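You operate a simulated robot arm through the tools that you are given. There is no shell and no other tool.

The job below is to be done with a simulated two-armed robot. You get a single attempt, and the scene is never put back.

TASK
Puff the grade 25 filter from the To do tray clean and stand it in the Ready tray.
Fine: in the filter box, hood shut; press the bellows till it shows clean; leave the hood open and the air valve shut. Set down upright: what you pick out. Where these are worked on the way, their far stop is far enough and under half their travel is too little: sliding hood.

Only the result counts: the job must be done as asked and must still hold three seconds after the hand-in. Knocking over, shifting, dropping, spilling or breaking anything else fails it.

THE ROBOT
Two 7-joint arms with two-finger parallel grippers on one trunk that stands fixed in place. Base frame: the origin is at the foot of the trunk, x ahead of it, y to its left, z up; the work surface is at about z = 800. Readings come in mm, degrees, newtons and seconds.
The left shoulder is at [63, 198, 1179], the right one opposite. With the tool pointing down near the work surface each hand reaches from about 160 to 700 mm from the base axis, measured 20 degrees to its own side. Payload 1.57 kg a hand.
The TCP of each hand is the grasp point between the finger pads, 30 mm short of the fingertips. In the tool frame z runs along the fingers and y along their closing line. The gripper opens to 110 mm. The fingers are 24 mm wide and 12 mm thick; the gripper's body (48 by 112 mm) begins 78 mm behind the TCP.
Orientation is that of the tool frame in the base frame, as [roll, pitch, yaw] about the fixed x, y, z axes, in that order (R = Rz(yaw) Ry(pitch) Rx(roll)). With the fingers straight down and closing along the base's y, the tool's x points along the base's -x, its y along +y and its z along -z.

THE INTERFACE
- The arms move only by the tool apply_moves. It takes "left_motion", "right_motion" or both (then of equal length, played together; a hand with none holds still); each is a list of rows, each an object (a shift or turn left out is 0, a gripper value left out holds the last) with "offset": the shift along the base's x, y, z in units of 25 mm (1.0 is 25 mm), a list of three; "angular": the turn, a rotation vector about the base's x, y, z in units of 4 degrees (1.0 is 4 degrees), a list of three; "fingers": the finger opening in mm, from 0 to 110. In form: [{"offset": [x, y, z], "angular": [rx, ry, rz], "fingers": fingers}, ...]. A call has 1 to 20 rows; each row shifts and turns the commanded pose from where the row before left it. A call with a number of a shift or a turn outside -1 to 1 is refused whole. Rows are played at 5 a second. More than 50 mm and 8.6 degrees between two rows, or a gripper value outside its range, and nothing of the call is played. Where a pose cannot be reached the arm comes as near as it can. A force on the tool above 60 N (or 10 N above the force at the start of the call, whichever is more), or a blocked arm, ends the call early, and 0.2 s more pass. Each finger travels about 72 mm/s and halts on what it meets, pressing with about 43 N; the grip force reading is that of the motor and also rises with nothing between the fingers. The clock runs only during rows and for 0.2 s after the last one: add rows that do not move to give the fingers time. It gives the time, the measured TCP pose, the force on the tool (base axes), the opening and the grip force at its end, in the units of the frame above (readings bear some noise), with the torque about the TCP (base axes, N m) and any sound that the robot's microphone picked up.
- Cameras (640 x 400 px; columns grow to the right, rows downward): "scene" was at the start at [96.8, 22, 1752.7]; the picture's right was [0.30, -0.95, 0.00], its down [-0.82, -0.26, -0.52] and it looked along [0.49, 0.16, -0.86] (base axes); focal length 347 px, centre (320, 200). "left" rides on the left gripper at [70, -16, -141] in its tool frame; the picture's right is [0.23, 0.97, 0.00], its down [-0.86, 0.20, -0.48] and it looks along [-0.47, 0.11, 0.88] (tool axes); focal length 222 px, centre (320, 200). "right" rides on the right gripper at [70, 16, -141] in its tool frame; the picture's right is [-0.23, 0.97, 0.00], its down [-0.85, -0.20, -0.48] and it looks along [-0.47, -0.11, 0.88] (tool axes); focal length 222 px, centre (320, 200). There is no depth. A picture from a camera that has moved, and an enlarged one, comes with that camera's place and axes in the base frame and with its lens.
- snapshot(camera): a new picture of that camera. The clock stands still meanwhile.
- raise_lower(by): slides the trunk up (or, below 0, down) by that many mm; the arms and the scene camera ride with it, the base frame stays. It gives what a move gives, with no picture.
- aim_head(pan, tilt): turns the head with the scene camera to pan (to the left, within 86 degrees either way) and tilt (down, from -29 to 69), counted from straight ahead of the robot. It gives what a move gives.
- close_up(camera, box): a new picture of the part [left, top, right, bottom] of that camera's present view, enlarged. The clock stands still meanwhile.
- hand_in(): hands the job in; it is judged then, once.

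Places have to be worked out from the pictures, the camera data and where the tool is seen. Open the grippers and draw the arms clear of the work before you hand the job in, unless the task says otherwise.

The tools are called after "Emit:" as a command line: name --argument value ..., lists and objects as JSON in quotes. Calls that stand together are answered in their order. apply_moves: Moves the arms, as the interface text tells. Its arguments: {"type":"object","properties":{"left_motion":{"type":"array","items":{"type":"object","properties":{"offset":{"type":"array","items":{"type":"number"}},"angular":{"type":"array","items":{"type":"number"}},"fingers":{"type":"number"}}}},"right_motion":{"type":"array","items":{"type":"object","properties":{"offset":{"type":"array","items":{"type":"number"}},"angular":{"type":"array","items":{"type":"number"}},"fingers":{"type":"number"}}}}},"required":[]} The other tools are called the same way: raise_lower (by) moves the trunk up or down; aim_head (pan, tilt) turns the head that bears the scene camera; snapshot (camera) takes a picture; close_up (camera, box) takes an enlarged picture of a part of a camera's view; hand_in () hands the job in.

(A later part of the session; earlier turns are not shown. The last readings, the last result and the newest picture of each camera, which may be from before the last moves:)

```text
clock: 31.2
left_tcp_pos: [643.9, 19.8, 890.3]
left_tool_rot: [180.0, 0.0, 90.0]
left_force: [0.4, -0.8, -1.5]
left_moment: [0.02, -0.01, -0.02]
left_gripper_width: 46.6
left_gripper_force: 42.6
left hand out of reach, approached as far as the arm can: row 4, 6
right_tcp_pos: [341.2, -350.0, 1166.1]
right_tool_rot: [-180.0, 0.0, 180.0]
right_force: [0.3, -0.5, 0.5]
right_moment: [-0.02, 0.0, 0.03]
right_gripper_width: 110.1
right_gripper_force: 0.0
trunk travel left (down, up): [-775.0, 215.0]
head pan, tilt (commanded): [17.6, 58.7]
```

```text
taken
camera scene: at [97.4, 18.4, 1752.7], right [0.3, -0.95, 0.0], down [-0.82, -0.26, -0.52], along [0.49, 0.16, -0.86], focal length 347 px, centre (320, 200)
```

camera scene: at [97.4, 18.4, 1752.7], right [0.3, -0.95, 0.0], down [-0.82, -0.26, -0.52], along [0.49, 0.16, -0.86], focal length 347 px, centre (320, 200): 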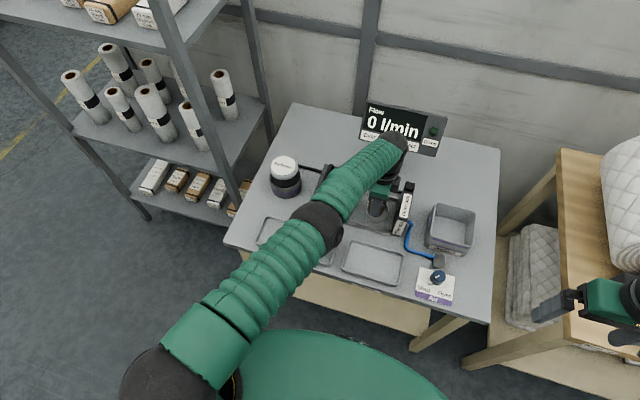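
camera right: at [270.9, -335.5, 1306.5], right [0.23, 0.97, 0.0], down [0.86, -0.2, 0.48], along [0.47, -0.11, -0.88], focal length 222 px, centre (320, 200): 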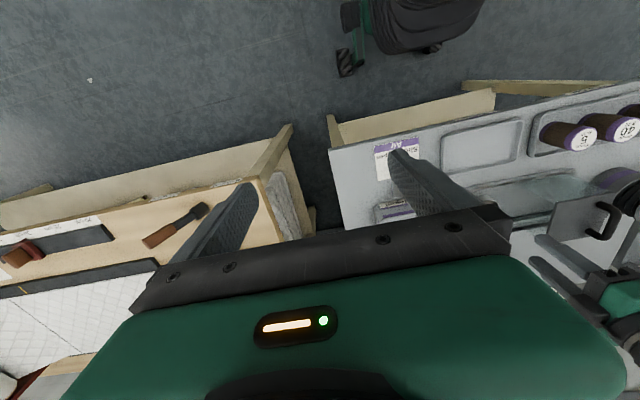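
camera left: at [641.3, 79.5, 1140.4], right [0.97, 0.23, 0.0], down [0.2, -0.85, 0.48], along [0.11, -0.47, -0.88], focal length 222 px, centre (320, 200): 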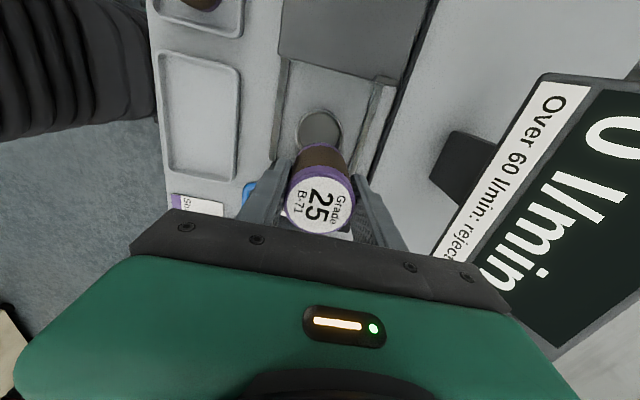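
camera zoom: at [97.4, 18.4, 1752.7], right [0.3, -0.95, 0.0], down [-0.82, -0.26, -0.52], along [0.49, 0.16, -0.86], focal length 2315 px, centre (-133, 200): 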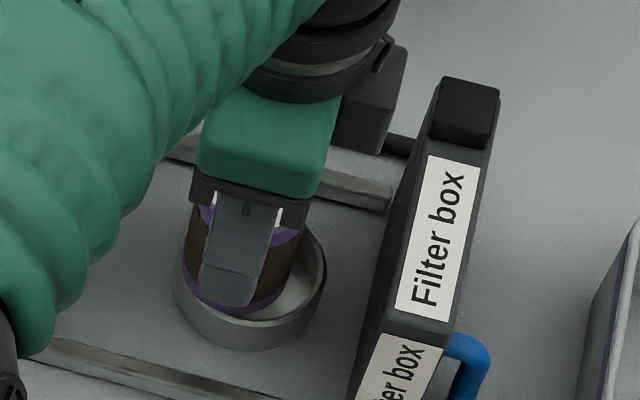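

At trunk height the arm can't reach (655, 14) low down; it stopped about 12 mm short. I'll raise the hand back up 160 mm and then lower the trunk 150 mm so the shoulder is level with the work.

Emit:
apply_moves --left_motion '[{"offset": [0, 0, 0.4]}, {"offset": [0, 0, 0.8]}, {"offset": [0, 0, 0.8]}, {"offset": [0, 0, 0.8]}, {"offset": [0, 0, 0.8]}, {"offset": [0, 0, 0.8]}, {"offset": [0, 0, 0.8]}, {"offset": [0, 0, 0.8]}, {"offset": [0, 0, 0.4]}, {"offset": [0, 0, 0]}]'

```text
clock: 33.4
left_tcp_pos: [647.2, 19.2, 1049.1]
left_tool_rot: [-179.9, 0.1, 90.0]
left_force: [-0.1, -1.0, -1.0]
left_moment: [0.01, 0.0, 0.05]
left_gripper_width: 47.1
left_gripper_force: 42.7
right_tcp_pos: [340.3, -349.6, 1167.2]
right_tool_rot: [180.0, 0.0, -179.9]
right_force: [-0.3, 0.1, 0.0]
right_moment: [-0.01, -0.03, 0.0]
right_gripper_width: 110.0
right_gripper_force: 0.1
trunk travel left (down, up): [-775.0, 215.0]
head pan, tilt (commanded): [17.6, 58.7]
```

The hand is back at z ≈ 1049 with the filter held, and its command is now clamped near (647, 19). I'll lower the trunk by 150 mm.

Emit:
raise_lower --by -150

Emit:
snapshot --camera "left"

Emit:
snapshot --camera "scene"

```text
clock: 35.1
left_tcp_pos: [645.5, 19.2, 899.5]
left_tool_rot: [-179.9, 0.0, 90.1]
left_force: [-0.2, -0.4, -0.4]
left_moment: [-0.01, 0.01, -0.02]
left_gripper_width: 47.1
left_gripper_force: 43.2
right_tcp_pos: [340.1, -349.9, 1014.5]
right_tool_rot: [179.9, 0.0, -180.0]
right_force: [0.4, -0.2, -0.2]
right_moment: [0.0, 0.01, 0.0]
right_gripper_width: 110.1
right_gripper_force: 0.1
trunk travel left (down, up): [-625.0, 365.0]
head pan, tilt (commanded): [17.6, 58.7]
```

```text
taken
camera left: at [630.9, 88.8, 1040.6], right [0.97, 0.23, 0.0], down [0.2, -0.85, 0.48], along [0.11, -0.47, -0.88], focal length 222 px, centre (320, 200)
```

left: 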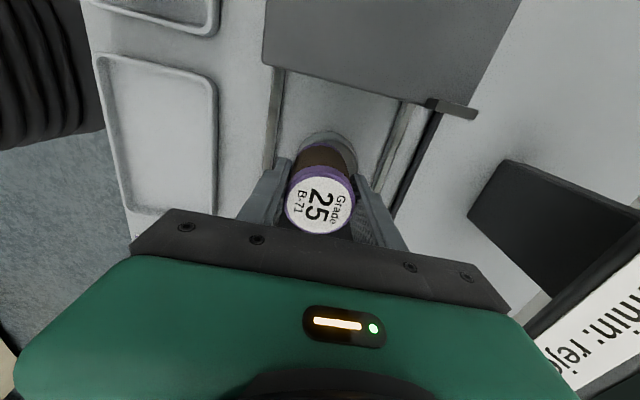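

```text
taken
camera scene: at [96.9, 18.7, 1602.7], right [0.3, -0.95, 0.0], down [-0.82, -0.26, -0.52], along [0.49, 0.16, -0.86], focal length 347 px, centre (320, 200)
```

scene: 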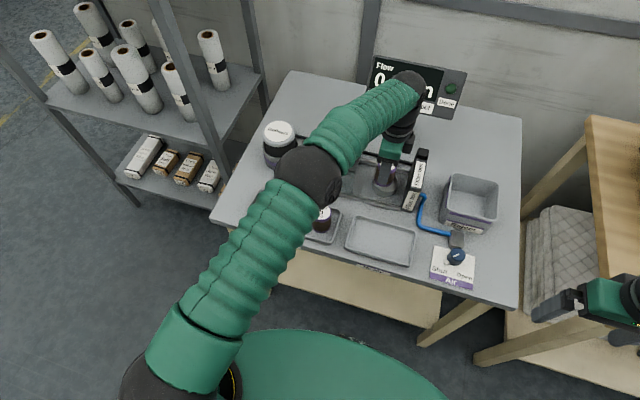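

The trunk is down and the hand is at z ≈ 900 with the filter. I'll shift about +9.5 mm in x and −5 mm in y to the ring position, then measure again.

Emit:
apply_moves --left_motion '[{"offset": [0.2, -0.1, 0]}, {"offset": [0.18, -0.1, 0]}, {"offset": [0, 0, 0]}]'

Emit:
close_up --camera "left" --box '[240, 90, 400, 190]'

Emit:
close_up --camera "scene" --box '[340, 140, 436, 200]'

```text
clock: 36.0
left_tcp_pos: [656.7, 13.8, 901.3]
left_tool_rot: [-179.9, 0.0, 90.0]
left_force: [-0.7, 0.2, -0.4]
left_moment: [0.03, 0.0, -0.01]
left_gripper_width: 46.7
left_gripper_force: 42.8
right_tcp_pos: [340.3, -351.1, 1015.8]
right_tool_rot: [179.9, 0.1, 179.9]
right_force: [0.4, -0.5, 0.0]
right_moment: [0.01, 0.02, -0.03]
right_gripper_width: 109.9
right_gripper_force: 0.1
trunk travel left (down, up): [-625.0, 365.0]
head pan, tilt (commanded): [17.6, 58.7]
```

```text
4.00 times, centred on (320, 140) of left
camera zoom: at [641.4, 83.8, 1041.2], right [0.97, 0.23, 0.0], down [0.2, -0.85, 0.48], along [0.11, -0.47, -0.88], focal length 888 px, centre (320, 440)
```

zoom: 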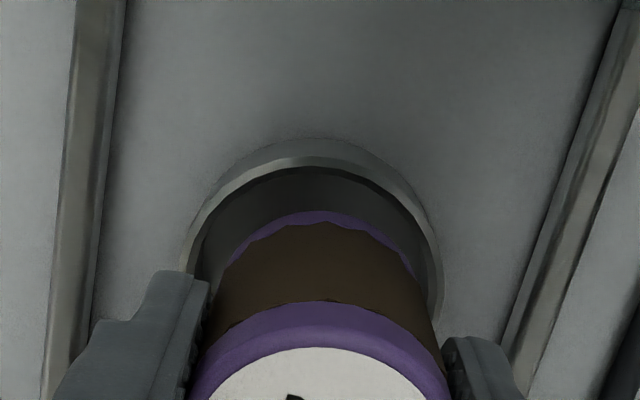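

```text
6.67 times, centred on (388, 170) of scene
camera zoom: at [96.7, 18.6, 1602.7], right [0.3, -0.95, 0.0], down [-0.82, -0.26, -0.52], along [0.49, 0.16, -0.86], focal length 2315 px, centre (-133, 400)
```

zoom: 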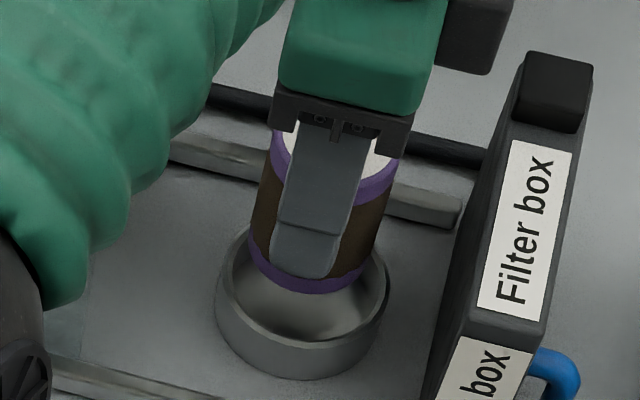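

The ring centre is now within about 2 mm of the filter axis, with roughly 6 mm clearance all round. I'll nudge −1.5/−1 mm and lower slowly into the ring, watching the force.

Emit:
apply_moves --left_motion '[{"offset": [-0.06, -0.04, -0.2]}, {"offset": [0, 0, -0.3]}, {"offset": [0, 0, -0.3]}, {"offset": [0, 0, -0.3]}, {"offset": [0, 0, -0.2]}, {"offset": [0, 0, 0]}]'

Emit:
close_up --camera "left" --box '[240, 90, 400, 190]'

Emit:
close_up --camera "scene" --box '[340, 140, 436, 200]'

```text
clock: 37.4
left_tcp_pos: [655.3, 14.2, 865.8]
left_tool_rot: [-179.9, 0.0, 90.0]
left_force: [0.8, 0.2, 0.3]
left_moment: [0.01, -0.05, 0.04]
left_gripper_width: 46.6
left_gripper_force: 43.4
right_tcp_pos: [340.5, -351.5, 1014.5]
right_tool_rot: [179.9, 0.0, -179.9]
right_force: [-0.3, 0.3, -0.2]
right_moment: [0.0, -0.01, 0.03]
right_gripper_width: 110.1
right_gripper_force: 0.1
trunk travel left (down, up): [-625.0, 365.0]
head pan, tilt (commanded): [17.6, 58.7]
```

```text
4.00 times, centred on (320, 140) of left
camera zoom: at [640.0, 82.6, 1007.6], right [0.97, 0.23, 0.0], down [0.2, -0.85, 0.48], along [0.11, -0.47, -0.88], focal length 888 px, centre (320, 440)
```

zoom: 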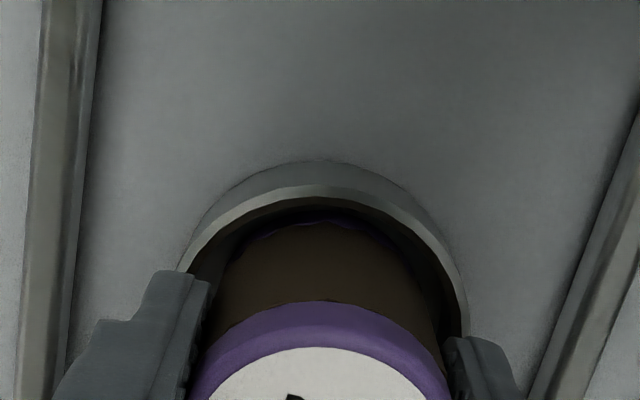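

```text
6.67 times, centred on (388, 170) of scene
camera zoom: at [97.0, 18.6, 1602.7], right [0.3, -0.95, 0.0], down [-0.82, -0.26, -0.52], along [0.49, 0.16, -0.86], focal length 2315 px, centre (-133, 400)
```

zoom: 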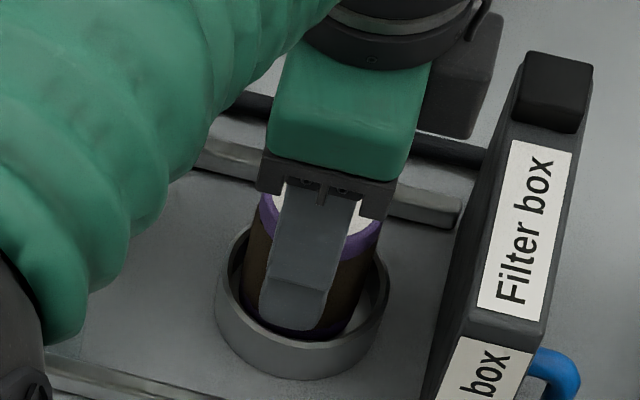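

The filter is inside the ring with clearance all round. I'll creep down in small steps until I feel it seat on the floor.

Emit:
apply_moves --left_motion '[{"offset": [0, 0, -0.08]}, {"offset": [0, 0, -0.08]}, {"offset": [0, 0, 0]}]'

Emit:
apply_moves --left_motion '[{"offset": [0, 0, -0.06]}, {"offset": [0, 0, 0]}]'

```text
clock: 38.1
left_tcp_pos: [655.3, 13.0, 863.1]
left_tool_rot: [-179.9, 0.0, 90.0]
left_force: [1.1, 0.3, -1.5]
left_moment: [-0.03, 0.0, 0.01]
left_gripper_width: 46.7
left_gripper_force: 43.2
right_tcp_pos: [339.8, -351.1, 1016.6]
right_tool_rot: [179.8, 0.0, -180.0]
right_force: [0.0, -0.2, -0.9]
right_moment: [-0.01, -0.02, 0.01]
right_gripper_width: 110.0
right_gripper_force: 0.0
trunk travel left (down, up): [-625.0, 365.0]
head pan, tilt (commanded): [17.6, 58.7]
```

```text
clock: 38.8
left_tcp_pos: [655.1, 13.2, 860.3]
left_tool_rot: [-179.9, -0.1, 90.1]
left_force: [0.3, -0.3, -0.6]
left_moment: [-0.01, 0.0, -0.01]
left_gripper_width: 46.7
left_gripper_force: 42.6
right_tcp_pos: [341.3, -350.6, 1016.8]
right_tool_rot: [179.9, 0.0, 179.9]
right_force: [0.5, -0.2, 0.8]
right_moment: [0.0, -0.01, 0.01]
right_gripper_width: 110.0
right_gripper_force: 0.1
trunk travel left (down, up): [-625.0, 365.0]
head pan, tilt (commanded): [17.6, 58.7]
```

There's no contact yet at z ≈ 860, so I'll continue in 1.5 mm steps.

Emit:
apply_moves --left_motion '[{"offset": [0, 0, -0.06]}, {"offset": [0, 0, 0]}]'

Emit:
close_up --camera "scene" --box '[350, 150, 414, 190]'

Emit:
close_up --camera "left" --box '[260, 120, 380, 195]'

```text
clock: 39.4
left_tcp_pos: [654.8, 13.2, 859.1]
left_tool_rot: [-180.0, 0.1, 90.0]
left_force: [-0.9, -1.4, 1.7]
left_moment: [-0.04, -0.03, -0.03]
left_gripper_width: 46.5
left_gripper_force: 43.0
right_tcp_pos: [340.3, -350.4, 1015.4]
right_tool_rot: [179.8, 0.1, -180.0]
right_force: [-0.2, 0.0, -0.1]
right_moment: [0.03, 0.01, 0.03]
right_gripper_width: 109.9
right_gripper_force: 0.0
trunk travel left (down, up): [-625.0, 365.0]
head pan, tilt (commanded): [17.6, 58.7]
```

```text
10.00 times, centred on (382, 170) of scene
camera zoom: at [96.7, 18.5, 1602.7], right [0.3, -0.95, 0.0], down [-0.82, -0.26, -0.52], along [0.49, 0.16, -0.86], focal length 3472 px, centre (-300, 500)
```

zoom: 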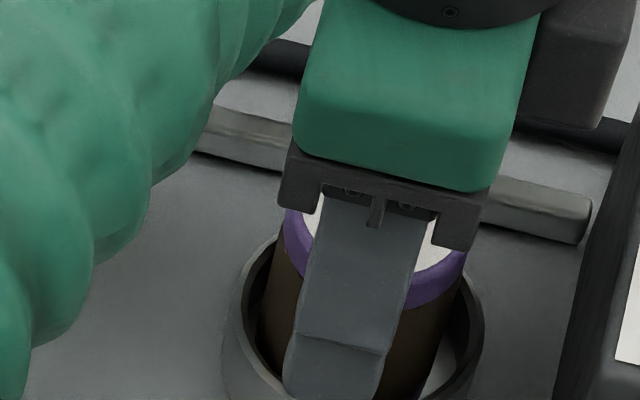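

```text
5.33 times, centred on (320, 158) of left
camera zoom: at [639.0, 82.8, 1000.7], right [0.97, 0.23, 0.0], down [0.2, -0.85, 0.48], along [0.11, -0.47, -0.88], focal length 1185 px, centre (320, 427)
```

zoom: 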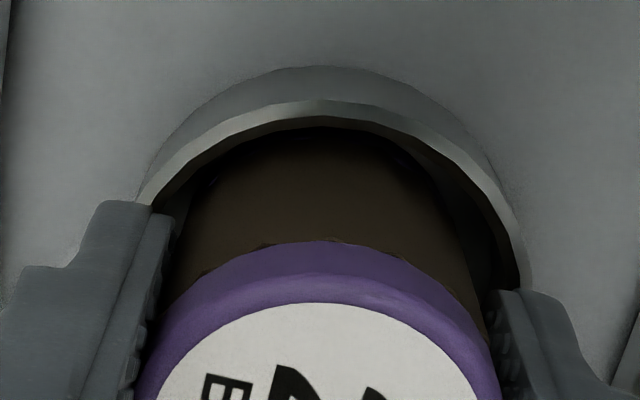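

The force shows a faint 1.7 N upward, so it may be starting to touch. I'll take one more small step.

Emit:
apply_moves --left_motion '[{"offset": [0, 0, -0.06]}, {"offset": [0, 0, 0]}]'

Emit:
apply_moves --left_motion '[{"offset": [0, 0, -0.06]}, {"offset": [0, 0, 0]}]'

```text
clock: 40.0
left_tcp_pos: [654.3, 13.6, 860.0]
left_tool_rot: [180.0, 0.1, 90.0]
left_force: [0.7, -0.8, 9.0]
left_moment: [-0.1, -0.01, -0.01]
left_gripper_width: 46.8
left_gripper_force: 43.3
right_tcp_pos: [340.4, -351.0, 1016.9]
right_tool_rot: [179.8, 0.1, -180.0]
right_force: [-0.5, 0.5, 0.2]
right_moment: [0.03, 0.0, 0.02]
right_gripper_width: 109.9
right_gripper_force: 0.1
trunk travel left (down, up): [-625.0, 365.0]
head pan, tilt (commanded): [17.6, 58.7]
```

```text
clock: 40.5
left_tcp_pos: [652.4, 12.9, 859.1]
left_tool_rot: [179.8, 0.2, 90.0]
left_force: [0.5, -0.5, 18.7]
left_moment: [-0.08, 0.26, 0.03]
left_gripper_width: 46.8
left_gripper_force: 43.2
right_tcp_pos: [338.2, -350.6, 1017.5]
right_tool_rot: [179.9, 0.1, 179.9]
right_force: [-0.5, -0.6, 1.4]
right_moment: [0.0, 0.0, 0.01]
right_gripper_width: 110.1
right_gripper_force: 0.1
trunk travel left (down, up): [-625.0, 365.0]
head pan, tilt (commanded): [17.6, 58.7]
```

The filter is seated, with the force rising to 19 N. I'll ease up about 2 mm to relieve it and open the fingers slightly.

Emit:
apply_moves --left_motion '[{"offset": [0, 0, 0.08]}, {"offset": [0, 0, 0]}, {"fingers": 52}, {"fingers": 60}, {"fingers": 66}, {"fingers": 66}]'

Emit:
close_up --camera "left" --box '[220, 110, 420, 235]'

Emit:
close_up --camera "scene" --box '[350, 150, 414, 190]'

```text
clock: 42.0
left_tcp_pos: [655.6, 12.9, 858.6]
left_tool_rot: [180.0, 0.1, 90.0]
left_force: [0.7, -0.6, 0.0]
left_moment: [0.0, -0.02, 0.0]
left_gripper_width: 66.2
left_gripper_force: 0.1
right_tcp_pos: [340.4, -351.0, 1016.0]
right_tool_rot: [179.9, -0.1, 180.0]
right_force: [0.1, -0.1, 0.4]
right_moment: [0.02, 0.0, 0.01]
right_gripper_width: 110.0
right_gripper_force: 0.1
trunk travel left (down, up): [-625.0, 365.0]
head pan, tilt (commanded): [17.6, 58.7]
```

```text
3.20 times, centred on (320, 172) of left
camera zoom: at [641.0, 82.9, 999.2], right [0.97, 0.23, 0.0], down [0.2, -0.85, 0.48], along [0.11, -0.47, -0.88], focal length 711 px, centre (320, 288)
```

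zoom: 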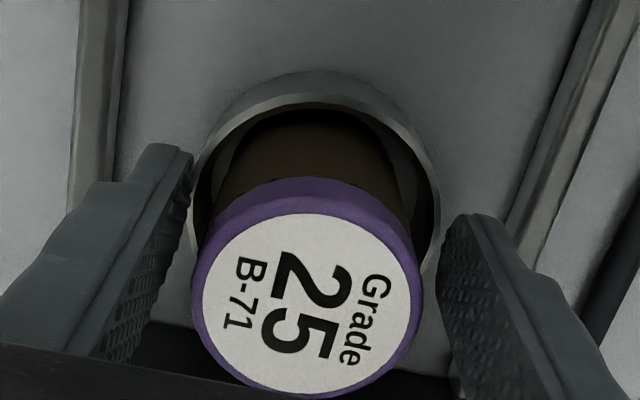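

```text
10.00 times, centred on (382, 170) of scene
camera zoom: at [97.0, 18.6, 1602.7], right [0.3, -0.95, 0.0], down [-0.82, -0.26, -0.52], along [0.49, 0.16, -0.86], focal length 3472 px, centre (-300, 500)
```

zoom: 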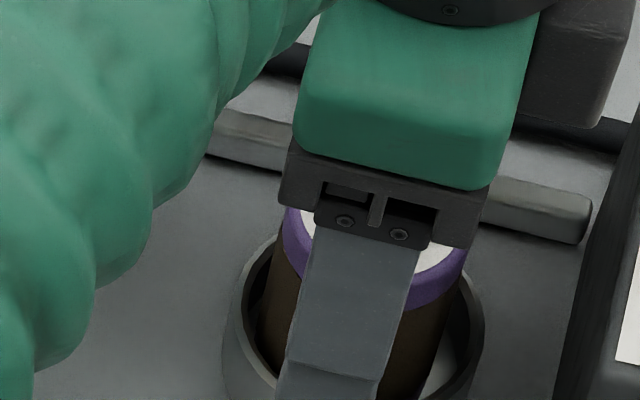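

Filter 25 stands upright in the ring and the fingers are clear of it. I'll rise straight up and check that it stays put.

Emit:
apply_moves --left_motion '[{"offset": [0, 0, 0.3]}, {"offset": [0, 0, 0.6]}, {"offset": [0, 0, 0.8]}, {"offset": [0, 0, 0.8]}, {"offset": [0, 0, 0.8]}, {"offset": [0, 0, 0.8]}, {"offset": [0, 0, 0.8]}, {"offset": [0, 0, 0.5]}]'

Emit:
snapshot --camera "left"

Emit:
close_up --camera "scene" --box '[270, 90, 430, 190]'

```text
clock: 43.8
left_tcp_pos: [649.1, 14.9, 994.3]
left_tool_rot: [-179.9, 0.0, 90.0]
left_force: [0.0, 0.6, -0.2]
left_moment: [-0.02, -0.02, -0.01]
left_gripper_width: 66.1
left_gripper_force: 0.1
left hand out of reach, approached as far as the arm can: row 7
right_tcp_pos: [341.1, -350.5, 1015.1]
right_tool_rot: [179.9, 0.0, 180.0]
right_force: [0.0, -1.2, 1.0]
right_moment: [-0.01, -0.02, -0.02]
right_gripper_width: 110.1
right_gripper_force: 0.0
trunk travel left (down, up): [-625.0, 365.0]
head pan, tilt (commanded): [17.6, 58.7]
```

```text
taken
camera left: at [633.7, 83.6, 1135.3], right [0.97, 0.23, 0.0], down [0.2, -0.85, 0.48], along [0.11, -0.47, -0.88], focal length 222 px, centre (320, 200)
```

left: 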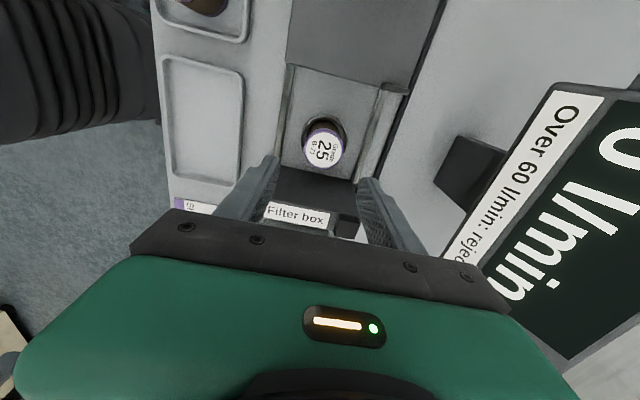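

```text
4.00 times, centred on (350, 140) of scene
camera zoom: at [95.9, 18.6, 1602.7], right [0.3, -0.95, 0.0], down [-0.82, -0.26, -0.52], along [0.49, 0.16, -0.86], focal length 1389 px, centre (200, 440)
```

zoom: 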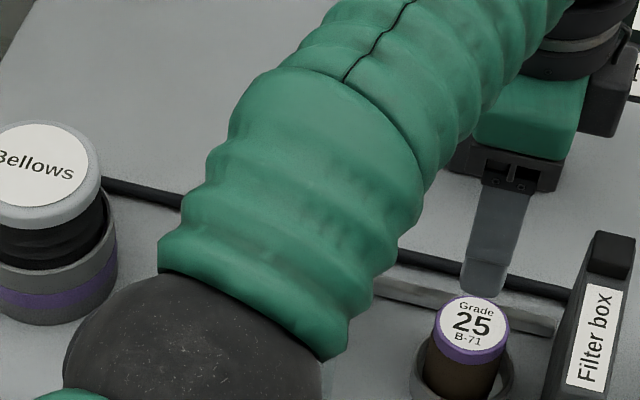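

The filter is standing cleanly in the ring. Next is the hood: I'll swing back over it, turning the tool so the fingers close along y, and get a close look at the handle.

Emit:
apply_moves --left_motion '[{"offset": [-0.3, 0.1, 0.3], "angular": [0, 0, 1], "fingers": 60}, {"offset": [-0.2, 0.3, 0.2], "angular": [0, 0, 1]}, {"offset": [-0.1, 0.3, 0.1], "angular": [0, 0, 1]}, {"offset": [-0.1, 0.3, 0], "angular": [0, 0, 1]}, {"offset": [-0.1, 0.3, 0], "angular": [0, 0, 1]}, {"offset": [-0.1, 0.3, 0], "angular": [0, 0, 1]}, {"offset": [-0.1, 0.3, 0], "angular": [0, 0, 1]}, {"offset": [-0.1, 0.3, 0], "angular": [0, 0, 1]}, {"offset": [-0.1, 0.3, 0], "angular": [0, 0, 1]}, {"offset": [-0.1, 0.3, 0], "angular": [0, 0, 1]}, {"offset": [0, 0.3, 0], "angular": [0, 0, 1]}, {"offset": [0, 0.3, 0], "angular": [0, 0, 1]}, {"offset": [0, 0.3, 0], "angular": [0, 0, 1]}, {"offset": [0, 0.3, 0], "angular": [0, 0, 1]}, {"offset": [0, 0.3, 0], "angular": [0, 0, 1]}, {"offset": [0, 0.3, 0], "angular": [0, 0, 1]}, {"offset": [0, 0.3, 0], "angular": [0, 0, 1]}, {"offset": [0, 0.3, 0], "angular": [0, 0, 1]}, {"offset": [0, 0.3, 0], "angular": [0, 0, 1]}, {"offset": [0, 0.3, 0], "angular": [0, 0, 1]}]'

Emit:
apply_moves --left_motion '[{"offset": [0, 0, 0], "angular": [0, 0, 1]}, {"offset": [0, 0, 0], "angular": [0, 0, 1]}, {"offset": [0, 0, 0], "angular": [0, 0, 0.5]}, {"offset": [0, 0, 0]}]'

Emit:
snapshot --camera "left"

Emit:
snapshot --camera "scene"

```text
clock: 48.0
left_tcp_pos: [666.5, 150.1, 1019.3]
left_tool_rot: [-180.0, 0.0, 170.1]
left_force: [0.1, 0.6, 0.0]
left_moment: [-0.01, 0.02, 0.01]
left_gripper_width: 60.2
left_gripper_force: 0.1
left hand out of reach, approached as far as the arm can: row 2, 3, 4, 5, 6, 7, 8, 9, 10, 12, 15, 19
right_tcp_pos: [340.4, -350.4, 1017.2]
right_tool_rot: [180.0, -0.1, -180.0]
right_force: [0.2, 0.5, -0.7]
right_moment: [0.03, -0.02, 0.02]
right_gripper_width: 109.9
right_gripper_force: 0.1
trunk travel left (down, up): [-625.0, 365.0]
head pan, tilt (commanded): [17.6, 58.7]
```

```text
clock: 49.0
left_tcp_pos: [667.6, 149.0, 1019.1]
left_tool_rot: [-179.9, -0.1, -179.8]
left_force: [0.0, -0.1, -0.1]
left_moment: [0.01, -0.03, 0.03]
left_gripper_width: 60.2
left_gripper_force: 0.0
right_tcp_pos: [339.1, -349.5, 1016.5]
right_tool_rot: [179.9, 0.0, 179.9]
right_force: [-0.8, -0.5, 0.7]
right_moment: [0.0, -0.01, -0.01]
right_gripper_width: 109.9
right_gripper_force: 0.0
trunk travel left (down, up): [-625.0, 365.0]
head pan, tilt (commanded): [17.6, 58.7]
```

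```text
taken
camera left: at [598.6, 132.4, 1160.3], right [-0.23, 0.97, 0.0], down [0.86, 0.2, 0.48], along [0.47, 0.11, -0.88], focal length 222 px, centre (320, 200)
```

left: 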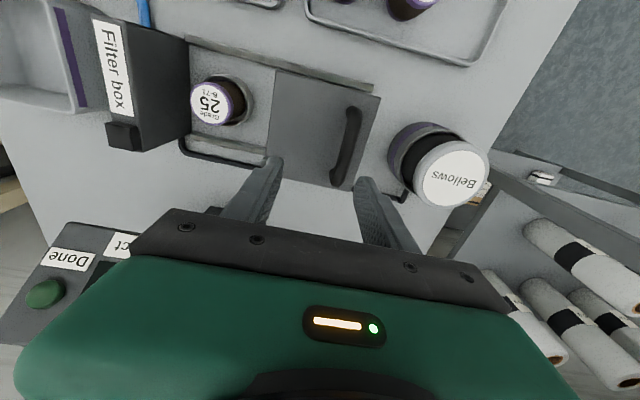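

```text
taken
camera scene: at [97.0, 19.4, 1602.7], right [0.3, -0.95, 0.0], down [-0.82, -0.26, -0.52], along [0.49, 0.16, -0.86], focal length 347 px, centre (320, 200)
```

scene: 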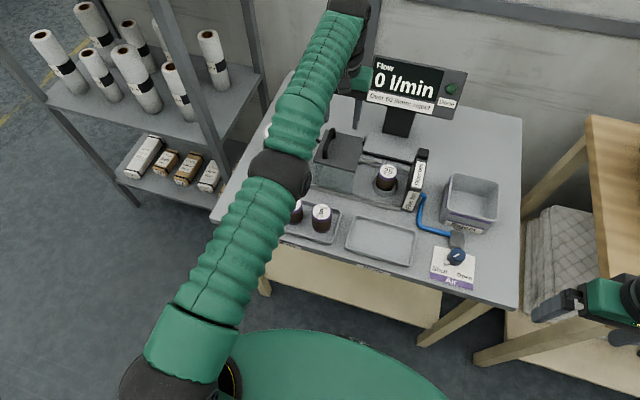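

From here the wrist camera sees the hood, its handle and the filter in the ring. I'll zoom in on the handle from both cameras to locate it.

Emit:
close_up --camera "left" --box '[240, 60, 400, 160]'

Emit:
close_up --camera "left" --box '[240, 100, 400, 200]'

Emit:
close_up --camera "scene" --box '[290, 110, 450, 210]'

```text
4.00 times, centred on (320, 110) of left
camera zoom: at [598.6, 132.4, 1160.3], right [-0.23, 0.97, 0.0], down [0.86, 0.2, 0.48], along [0.47, 0.11, -0.88], focal length 888 px, centre (320, 560)
```

zoom: 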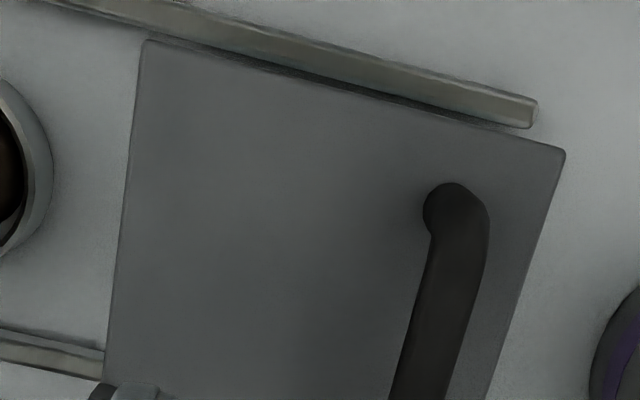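

```text
4.00 times, centred on (320, 150) of left
camera zoom: at [598.6, 132.4, 1160.3], right [-0.23, 0.97, 0.0], down [0.86, 0.2, 0.48], along [0.47, 0.11, -0.88], focal length 888 px, centre (320, 400)
```

zoom: 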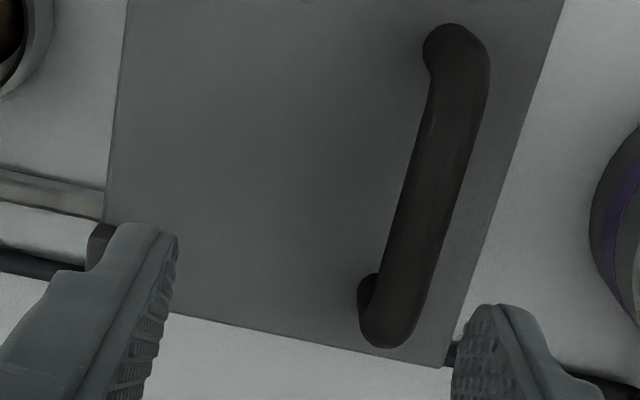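

```text
4.00 times, centred on (370, 160) of scene
camera zoom: at [97.0, 19.4, 1602.7], right [0.3, -0.95, 0.0], down [-0.82, -0.26, -0.52], along [0.49, 0.16, -0.86], focal length 1389 px, centre (120, 360)
```

zoom: 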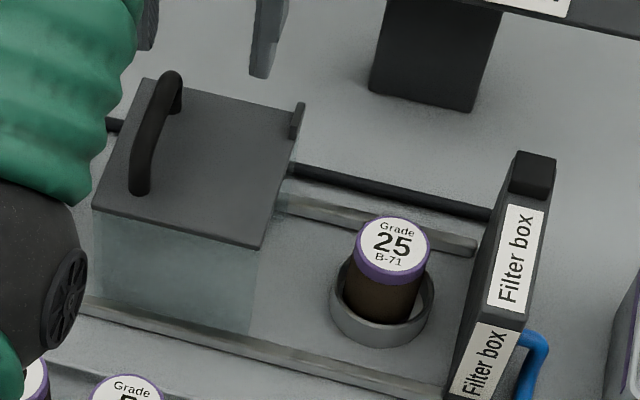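

Triangulating, the hood top is at z ≈ 906. The handle bar runs along x from 615 to 693 at y ≈ 173, with its top at about z = 937. I'll position the open fingers over it at (654, 173) and check before lowering.

Emit:
apply_moves --left_motion '[{"offset": [-0.26, 0.48, -0.4], "fingers": 60}, {"offset": [-0.26, 0.48, -0.4]}, {"offset": [0, 0, -0.5]}, {"offset": [0, 0, -0.4]}, {"offset": [0, 0, 0]}]'

Emit:
close_up --camera "left" --box '[220, 100, 420, 225]'

Emit:
close_up --camera "scene" --box '[290, 90, 418, 170]'

```text
clock: 50.1
left_tcp_pos: [674.6, 170.5, 980.8]
left_tool_rot: [179.9, -0.1, 180.0]
left_force: [-1.0, 0.4, 0.2]
left_moment: [0.0, 0.0, -0.01]
left_gripper_width: 60.2
left_gripper_force: 0.0
left hand out of reach, approached as far as the arm can: row 1, 2, 4
right_tcp_pos: [339.8, -349.8, 1017.1]
right_tool_rot: [179.8, -0.1, 180.0]
right_force: [-0.2, 0.4, 0.2]
right_moment: [-0.02, 0.02, 0.03]
right_gripper_width: 110.0
right_gripper_force: 0.0
trunk travel left (down, up): [-625.0, 365.0]
head pan, tilt (commanded): [17.6, 58.7]
```

```text
3.20 times, centred on (320, 162) of left
camera zoom: at [606.8, 155.1, 1122.7], right [-0.23, 0.97, 0.0], down [0.86, 0.2, 0.48], along [0.46, 0.11, -0.88], focal length 711 px, centre (320, 320)
```

zoom: 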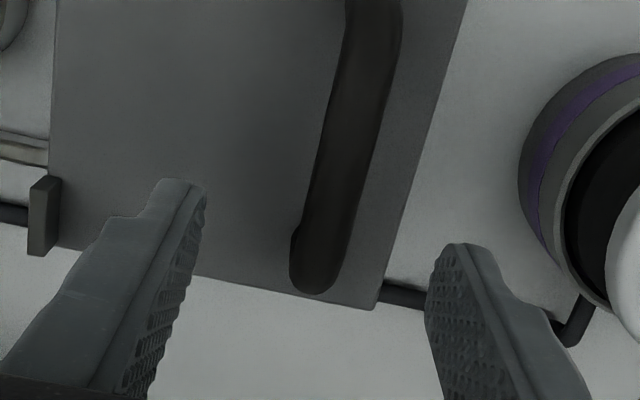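

```text
5.00 times, centred on (354, 130) of scene
camera zoom: at [96.8, 19.6, 1602.7], right [0.3, -0.95, 0.0], down [-0.82, -0.26, -0.52], along [0.49, 0.16, -0.86], focal length 1736 px, centre (150, 550)
```

zoom: 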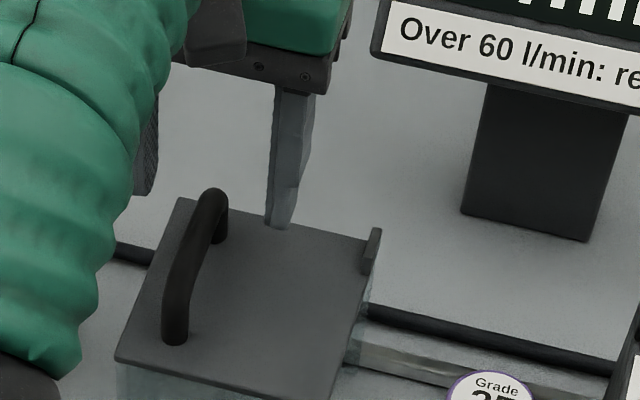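

The arm is stretched to its limit and drifted out to x ≈ 675. I'll draw it back toward the robot in small x steps to get off the limit.

Emit:
apply_moves --left_motion '[{"offset": [-0.3, 0, 0]}, {"offset": [-0.3, 0, 0]}, {"offset": [-0.2, 0, 0]}, {"offset": [0, 0, 0]}]'

Emit:
close_up --camera "left" --box '[220, 100, 420, 225]'

```text
clock: 51.1
left_tcp_pos: [677.0, 170.1, 984.3]
left_tool_rot: [179.9, 0.0, -180.0]
left_force: [0.0, -0.1, -0.1]
left_moment: [-0.03, 0.01, 0.0]
left_gripper_width: 60.1
left_gripper_force: 0.1
left hand out of reach, approached as far as the arm can: row 1, 2, 3
right_tcp_pos: [340.2, -351.0, 1015.9]
right_tool_rot: [179.9, 0.0, 180.0]
right_force: [-0.1, 1.2, 0.2]
right_moment: [-0.03, 0.01, 0.0]
right_gripper_width: 109.8
right_gripper_force: 0.0
trunk travel left (down, up): [-625.0, 365.0]
head pan, tilt (commanded): [17.6, 58.7]
```

```text
3.20 times, centred on (320, 162) of left
camera zoom: at [606.6, 154.2, 1124.9], right [-0.23, 0.97, 0.0], down [0.86, 0.2, 0.48], along [0.46, 0.11, -0.88], focal length 711 px, centre (320, 320)
```

zoom: 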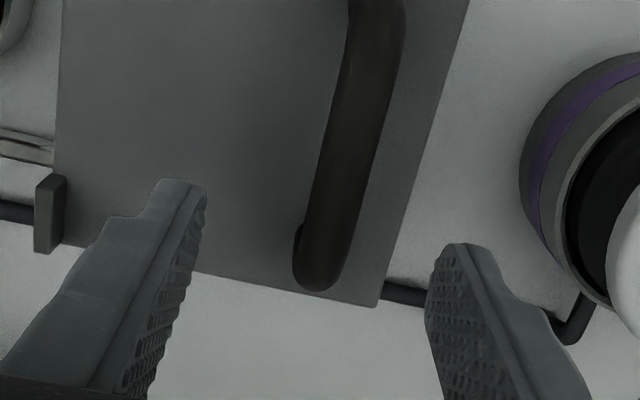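

The arm is at its straight-elbow limit, so pulling in x alone doesn't work; moving down brings the wrist inside the reach sphere. The fingers already straddle the handle in y, so I'll lower about 20 mm and then pull in x.

Emit:
apply_moves --left_motion '[{"offset": [-0.1, 0, -0.4]}, {"offset": [-0.2, 0, -0.3]}, {"offset": [-0.3, 0, 0]}, {"offset": [-0.3, 0, 0]}, {"offset": [0, 0, 0]}]'

Emit:
close_up --camera "left" --box '[220, 100, 420, 225]'

```text
clock: 52.4
left_tcp_pos: [678.0, 171.1, 966.6]
left_tool_rot: [-180.0, -0.1, -180.0]
left_force: [-0.4, -0.5, -0.3]
left_moment: [0.01, -0.03, 0.02]
left_gripper_width: 60.0
left_gripper_force: 0.0
left hand out of reach, approached as far as the arm can: row 1, 2, 3, 4
right_tcp_pos: [341.2, -349.0, 1017.0]
right_tool_rot: [179.9, 0.0, -180.0]
right_force: [-0.5, 0.1, -0.3]
right_moment: [0.0, -0.04, 0.01]
right_gripper_width: 109.9
right_gripper_force: 0.0
trunk travel left (down, up): [-625.0, 365.0]
head pan, tilt (commanded): [17.6, 58.7]
```

```text
3.20 times, centred on (320, 162) of left
camera zoom: at [609.0, 153.6, 1108.5], right [-0.23, 0.97, 0.0], down [0.86, 0.2, 0.48], along [0.46, 0.11, -0.88], focal length 711 px, centre (320, 320)
```

zoom: 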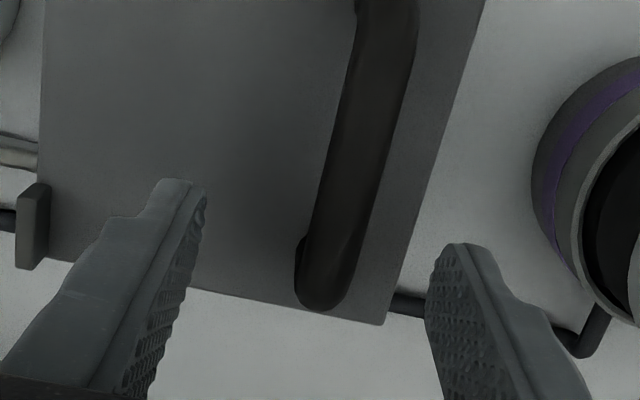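

The readings all lie on a reach sphere of about 622 mm. I'll try a pure downward move, which passes inside it and keeps the handle between the fingers, then a slow inward step.

Emit:
apply_moves --left_motion '[{"offset": [0, 0, -0.2]}, {"offset": [0, 0, -0.2]}, {"offset": [0, 0, -0.2]}, {"offset": [0, 0, 0]}]'

Emit:
apply_moves --left_motion '[{"offset": [-0.2, 0, 0]}, {"offset": [-0.2, 0, 0]}, {"offset": [0, 0, 0]}]'

Emit:
snapshot --camera "scene"

```text
clock: 53.4
left_tcp_pos: [679.3, 170.7, 951.5]
left_tool_rot: [179.9, -0.1, 180.0]
left_force: [0.2, -0.2, 0.0]
left_moment: [0.04, -0.01, -0.01]
left_gripper_width: 60.0
left_gripper_force: 0.1
left hand out of reach, approached as far as the arm can: row 3
right_tcp_pos: [340.8, -349.5, 1015.8]
right_tool_rot: [179.9, 0.1, -180.0]
right_force: [-0.8, 0.2, -1.0]
right_moment: [0.02, -0.01, 0.0]
right_gripper_width: 109.9
right_gripper_force: 0.2
trunk travel left (down, up): [-625.0, 365.0]
head pan, tilt (commanded): [17.6, 58.7]
```

```text
clock: 54.1
left_tcp_pos: [679.1, 170.1, 952.3]
left_tool_rot: [-179.9, 0.0, 180.0]
left_force: [-0.5, 0.0, 0.0]
left_moment: [-0.01, -0.02, 0.02]
left_gripper_width: 60.2
left_gripper_force: 0.0
left hand out of reach, approached as far as the arm can: row 1, 2
right_tcp_pos: [340.3, -349.7, 1016.9]
right_tool_rot: [179.9, 0.0, -180.0]
right_force: [-0.1, -0.2, -0.7]
right_moment: [0.01, -0.02, -0.03]
right_gripper_width: 110.2
right_gripper_force: 0.0
trunk travel left (down, up): [-625.0, 365.0]
head pan, tilt (commanded): [17.6, 58.7]
```

```text
taken
camera scene: at [97.0, 19.5, 1602.7], right [0.3, -0.95, 0.0], down [-0.82, -0.26, -0.52], along [0.49, 0.16, -0.86], focal length 347 px, centre (320, 200)
```

scene: 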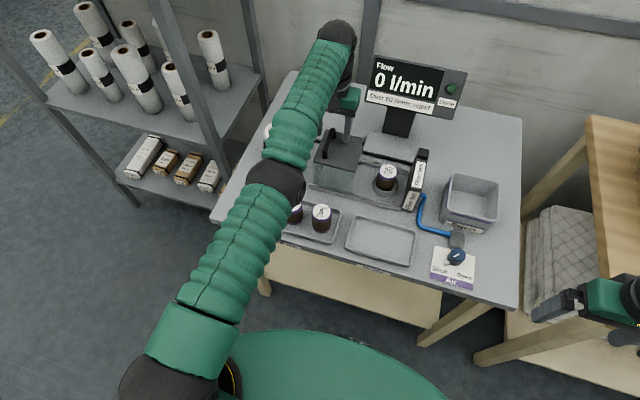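

All inward moves at this height are refused, although similar moves worked when the shoulder sat higher relative to the hand. I'll raise the trunk by 90 mm, which lifts the hand clear with it, and then bring the hand down and in.

Emit:
raise_lower --by 90

Emit:
apply_moves --left_motion '[{"offset": [0, 0, -0.4]}, {"offset": [0, 0, -0.5]}, {"offset": [0, 0, -0.5]}, {"offset": [-0.3, 0, -0.3]}, {"offset": [-0.3, 0, 0]}, {"offset": [-0.3, 0, 0]}, {"offset": [0, 0, 0]}]'

```text
clock: 55.4
left_tcp_pos: [679.6, 170.5, 1042.6]
left_tool_rot: [180.0, -0.1, 180.0]
left_force: [-0.5, 0.1, 0.1]
left_moment: [0.0, -0.04, 0.03]
left_gripper_width: 60.1
left_gripper_force: 0.1
right_tcp_pos: [339.2, -349.0, 1106.0]
right_tool_rot: [179.9, 0.0, -180.0]
right_force: [0.7, 0.1, -0.1]
right_moment: [0.0, 0.04, 0.04]
right_gripper_width: 110.0
right_gripper_force: 0.0
trunk travel left (down, up): [-715.0, 275.0]
head pan, tilt (commanded): [17.6, 58.7]
```

```text
clock: 57.0
left_tcp_pos: [682.7, 170.2, 999.6]
left_tool_rot: [-180.0, -0.3, -180.0]
left_force: [0.2, 0.1, -0.7]
left_moment: [0.0, 0.01, -0.01]
left_gripper_width: 59.8
left_gripper_force: 0.0
left hand out of reach, approached as far as the arm can: row 3, 4, 5, 6
right_tcp_pos: [341.2, -350.4, 1106.1]
right_tool_rot: [179.9, 0.1, -180.0]
right_force: [-0.2, -0.2, 0.0]
right_moment: [0.02, 0.0, -0.02]
right_gripper_width: 109.8
right_gripper_force: 0.0
trunk travel left (down, up): [-715.0, 275.0]
head pan, tilt (commanded): [17.6, 58.7]
```

The hand is at z ≈ 1000, safely above everything, but still pinned at full stretch. I'll try larger inward steps combined with an upward component to break out.

Emit:
apply_moves --left_motion '[{"offset": [-1, 0, 0]}, {"offset": [-1, 0, 0]}, {"offset": [-1, 0, 0.5]}, {"offset": [-1, 0, 0.5]}, {"offset": [0, 0, 0]}]'

```text
clock: 58.2
left_tcp_pos: [681.4, 169.4, 1021.9]
left_tool_rot: [179.9, -0.2, -180.0]
left_force: [-0.4, -0.9, 0.3]
left_moment: [0.01, 0.0, -0.02]
left_gripper_width: 60.0
left_gripper_force: 0.1
left hand out of reach, approached as far as the arm can: row 1, 2, 3, 4
right_tcp_pos: [340.8, -349.9, 1106.8]
right_tool_rot: [179.9, 0.1, -179.9]
right_force: [-0.4, -0.4, -0.1]
right_moment: [0.01, 0.03, -0.01]
right_gripper_width: 109.8
right_gripper_force: 0.0
trunk travel left (down, up): [-715.0, 275.0]
head pan, tilt (commanded): [17.6, 58.7]
```

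Inward motion is still blocked, so I'll try moving sideways (−y) with an inward component. That direction should let the elbow flex.

Emit:
apply_moves --left_motion '[{"offset": [-0.3, -1, 0]}, {"offset": [-0.3, -1, 0]}, {"offset": [-0.3, -1, 0]}, {"offset": [-0.5, 0, 0]}, {"offset": [0, 0, 0]}]'

Emit:
snapshot --camera "scene"

```text
clock: 59.4
left_tcp_pos: [671.9, 89.0, 1025.4]
left_tool_rot: [180.0, -0.2, -180.0]
left_force: [-0.4, -0.2, 0.0]
left_moment: [-0.01, 0.01, 0.0]
left_gripper_width: 60.0
left_gripper_force: 0.1
left hand out of reach, approached as far as the arm can: row 1, 2, 3, 4
right_tcp_pos: [340.2, -349.4, 1106.2]
right_tool_rot: [179.8, 0.0, -179.9]
right_force: [-0.4, -0.8, 0.4]
right_moment: [0.01, 0.04, 0.01]
right_gripper_width: 110.1
right_gripper_force: 0.0
trunk travel left (down, up): [-715.0, 275.0]
head pan, tilt (commanded): [17.6, 58.7]
```

```text
taken
camera scene: at [97.3, 19.6, 1692.7], right [0.3, -0.95, 0.0], down [-0.82, -0.26, -0.52], along [0.49, 0.16, -0.86], focal length 347 px, centre (320, 200)
```

scene: 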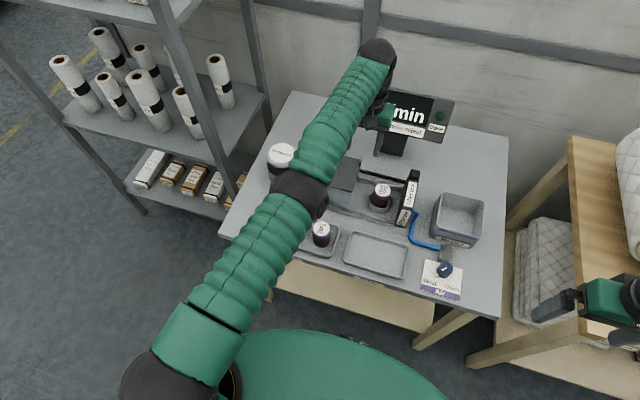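

In this view the arm is one straight line from shoulder to wrist. I'll try moving up with an inward component, which worked earlier from a similar pose.

Emit:
apply_moves --left_motion '[{"offset": [0, 0, 0.8]}, {"offset": [0, 0, 0.8]}, {"offset": [-0.4, 0, 0.8]}, {"offset": [-0.6, 0, 0.8]}, {"offset": [-0.8, 0, 0]}, {"offset": [0, 0, 0]}]'

```text
clock: 60.8
left_tcp_pos: [658.0, 82.7, 1113.0]
left_tool_rot: [179.9, -0.2, 179.9]
left_force: [-0.5, -0.5, -0.3]
left_moment: [0.02, -0.01, 0.01]
left_gripper_width: 59.8
left_gripper_force: 0.0
left hand out of reach, approached as far as the arm can: row 4, 5
right_tcp_pos: [340.3, -350.1, 1105.3]
right_tool_rot: [179.9, 0.0, 180.0]
right_force: [-0.3, 0.2, 0.0]
right_moment: [-0.03, 0.0, -0.01]
right_gripper_width: 109.9
right_gripper_force: 0.0
trunk travel left (down, up): [-715.0, 275.0]
head pan, tilt (commanded): [17.6, 58.7]
```

Still pinned. Tilting the fingertips outward should let the wrist come back toward the robot, so I'll try a 12° tilt about y to free the elbow.

Emit:
apply_moves --left_motion '[{"angular": [0, -1, 0]}, {"angular": [0, -1, 0]}, {"angular": [0, -1, 0]}, {"offset": [-0.5, 0, 0]}, {"offset": [-0.5, 0, 0]}, {"offset": [0, 0, 0]}]'

```text
clock: 62.2
left_tcp_pos: [704.0, 72.9, 1124.0]
left_tool_rot: [179.9, 11.8, 179.9]
left_force: [-0.6, 0.2, 1.2]
left_moment: [0.0, 0.0, 0.02]
left_gripper_width: 60.0
left_gripper_force: 0.1
left hand out of reach, approached as far as the arm can: row 1, 2, 3, 4, 5
right_tcp_pos: [340.5, -350.3, 1106.1]
right_tool_rot: [179.9, 0.0, 179.9]
right_force: [-1.1, 0.4, 0.6]
right_moment: [0.01, 0.01, -0.01]
right_gripper_width: 109.8
right_gripper_force: 0.0
trunk travel left (down, up): [-715.0, 275.0]
head pan, tilt (commanded): [17.6, 58.7]
```

The orientation follows but the wrist stays pinned. I'll undo the tilt and turn the tool back toward yaw 90°, the orientation the arm held when it still moved freely, while easing inward.

Emit:
apply_moves --left_motion '[{"angular": [0, 1, 0]}, {"angular": [0, 1, 0]}, {"angular": [0, 1, 0]}, {"offset": [-0.3, 0, 0], "angular": [0, 0, -1]}, {"offset": [-0.3, 0, 0], "angular": [0, 0, -1]}, {"offset": [-0.3, 0, 0], "angular": [0, 0, -1]}, {"offset": [-0.3, 0, 0], "angular": [0, 0, -1]}, {"offset": [-0.3, 0, 0], "angular": [0, 0, -1]}, {"offset": [-0.3, 0, 0], "angular": [0, 0, -1]}, {"offset": [-0.3, 0, 0], "angular": [0, 0, -1]}, {"offset": [-0.3, 0, 0], "angular": [0, 0, -1]}, {"offset": [-0.3, 0, 0], "angular": [0, 0, -1]}, {"offset": [-0.3, 0, 0], "angular": [0, 0, -1]}, {"offset": [0, 0, 0]}]'

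Emit:
snapshot --camera "scene"

```text
clock: 65.2
left_tcp_pos: [652.7, 61.9, 1115.7]
left_tool_rot: [-179.9, -0.2, 139.9]
left_force: [0.3, 0.1, 0.4]
left_moment: [0.0, -0.03, -0.03]
left_gripper_width: 60.2
left_gripper_force: 0.0
left hand out of reach, approached as far as the arm can: row 1, 2, 3, 4, 5, 6, 7, 8, 9, 10, 11, 12, 13
right_tcp_pos: [341.2, -350.7, 1106.8]
right_tool_rot: [179.9, -0.1, 180.0]
right_force: [0.1, 0.2, -1.0]
right_moment: [-0.02, -0.06, -0.04]
right_gripper_width: 110.0
right_gripper_force: 0.0
trunk travel left (down, up): [-715.0, 275.0]
head pan, tilt (commanded): [17.6, 58.7]
```

```text
taken
camera scene: at [97.2, 18.8, 1692.7], right [0.3, -0.95, 0.0], down [-0.82, -0.26, -0.52], along [0.49, 0.16, -0.86], focal length 347 px, centre (320, 200)
```

scene: 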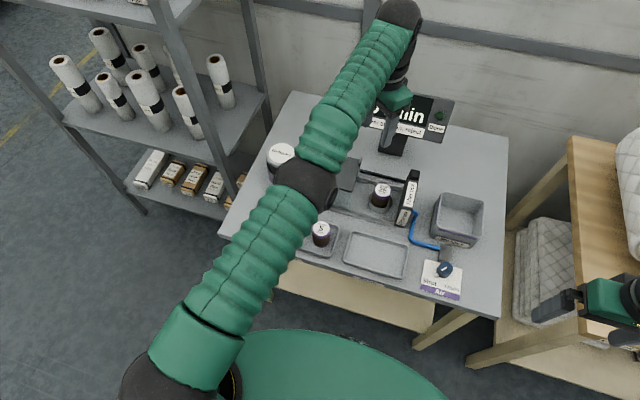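

The wrist still tracks the reach sphere. Close to a straight elbow even a small inward shift needs a large elbow turn, so I'll try very small inward steps of 0.5 mm.

Emit:
apply_moves --left_motion '[{"offset": [-0.01, 0, 0]}, {"offset": [-0.01, 0, 0]}, {"offset": [-0.02, 0, 0]}, {"offset": [-0.02, 0, 0]}, {"offset": [-0.02, 0, 0]}, {"offset": [-0.02, 0, 0]}, {"offset": [-0.03, 0, 0]}, {"offset": [-0.03, 0, 0]}, {"offset": [-0.03, 0, 0]}, {"offset": [-0.04, 0, 0]}, {"offset": [-0.04, 0, 0]}, {"offset": [-0.04, 0, 0]}, {"offset": [-0.05, 0, 0]}, {"offset": [-0.05, 0, 0]}, {"offset": [-0.05, 0, 0]}, {"offset": [-0.06, 0, 0]}, {"offset": [-0.06, 0, 0]}, {"offset": [-0.06, 0, 0]}, {"offset": [-0.06, 0, 0]}, {"offset": [-0.06, 0, 0]}]'

```text
clock: 69.4
left_tcp_pos: [651.3, 59.7, 1117.6]
left_tool_rot: [-179.9, -0.4, 140.0]
left_force: [-0.1, 0.9, 0.0]
left_moment: [0.01, -0.01, 0.0]
left_gripper_width: 60.2
left_gripper_force: 0.1
left hand out of reach, approached as far as the arm can: row 7, 11, 14, 17, 19
right_tcp_pos: [340.5, -351.0, 1105.7]
right_tool_rot: [179.9, 0.0, -179.9]
right_force: [-0.7, -0.4, 0.6]
right_moment: [-0.02, 0.0, -0.02]
right_gripper_width: 110.1
right_gripper_force: 0.0
trunk travel left (down, up): [-715.0, 275.0]
head pan, tilt (commanded): [17.6, 58.7]
```

Stepping inward does nothing, so the elbow really is locked straight. The one time it freed itself was moving up from below shoulder level. I'll raise the trunk 200 mm, lower the hand along the limit to z ≈ 1000, and then move straight up.

Emit:
raise_lower --by 200

Emit:
apply_moves --left_motion '[{"offset": [0, 0, -1]}, {"offset": [0, 0, -1]}, {"offset": [0, 0, -1]}, {"offset": [0, 0, -1]}, {"offset": [0, 0, -1]}, {"offset": [0, 0, -1]}, {"offset": [0, 0, -1]}, {"offset": [0, 0, -1]}, {"offset": [0, 0, -1]}, {"offset": [0, 0, -1]}, {"offset": [0, 0, -1]}, {"offset": [0, 0, -1]}, {"offset": [0, 0, 0]}]'

```text
clock: 71.6
left_tcp_pos: [650.7, 58.9, 1317.2]
left_tool_rot: [-179.9, -0.3, 140.0]
left_force: [0.5, 0.4, 0.2]
left_moment: [0.01, 0.03, -0.02]
left_gripper_width: 60.0
left_gripper_force: 0.0
right_tcp_pos: [340.2, -350.1, 1305.2]
right_tool_rot: [-180.0, 0.0, 180.0]
right_force: [-0.1, 0.5, -0.6]
right_moment: [0.0, -0.04, 0.01]
right_gripper_width: 110.1
right_gripper_force: 0.0
trunk travel left (down, up): [-915.0, 75.0]
head pan, tilt (commanded): [17.6, 58.7]
```

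```text
clock: 74.4
left_tcp_pos: [650.7, 59.7, 1022.5]
left_tool_rot: [-179.9, -0.3, 140.0]
left_force: [1.0, 0.5, 0.9]
left_moment: [0.0, -0.04, -0.02]
left_gripper_width: 60.1
left_gripper_force: 0.0
left hand out of reach, approached as far as the arm can: row 1, 2, 3, 5, 9, 11, 12
right_tcp_pos: [339.7, -350.6, 1306.2]
right_tool_rot: [179.9, 0.0, -180.0]
right_force: [-0.2, -0.3, 0.9]
right_moment: [0.0, -0.02, 0.0]
right_gripper_width: 110.1
right_gripper_force: 0.0
trunk travel left (down, up): [-915.0, 75.0]
head pan, tilt (commanded): [17.6, 58.7]
```

The hand is at z ≈ 1022, below the effective shoulder height. Now I'll move straight up to see if the elbow bends.

Emit:
apply_moves --left_motion '[{"offset": [0, 0, 0.4]}, {"offset": [0, 0, 0.6]}, {"offset": [0, 0, 0.8]}, {"offset": [0, 0, 0.8]}, {"offset": [0, 0, 0.8]}, {"offset": [0, 0, 0.8]}, {"offset": [-0.2, 0, 0.4]}, {"offset": [-0.3, 0, 0]}, {"offset": [-0.4, 0, 0]}, {"offset": [0, 0, 0]}]'

```text
clock: 76.6
left_tcp_pos: [662.8, 52.2, 1135.2]
left_tool_rot: [-179.9, -0.4, 140.1]
left_force: [0.1, -1.0, -0.3]
left_moment: [-0.03, -0.01, 0.02]
left_gripper_width: 60.0
left_gripper_force: 0.0
left hand out of reach, approached as far as the arm can: row 2, 3, 5, 7, 8, 9
right_tcp_pos: [341.8, -351.3, 1307.1]
right_tool_rot: [179.9, 0.0, -179.9]
right_force: [1.1, -0.9, 0.0]
right_moment: [-0.01, -0.02, 0.02]
right_gripper_width: 110.0
right_gripper_force: 0.1
trunk travel left (down, up): [-915.0, 75.0]
head pan, tilt (commanded): [17.6, 58.7]
```

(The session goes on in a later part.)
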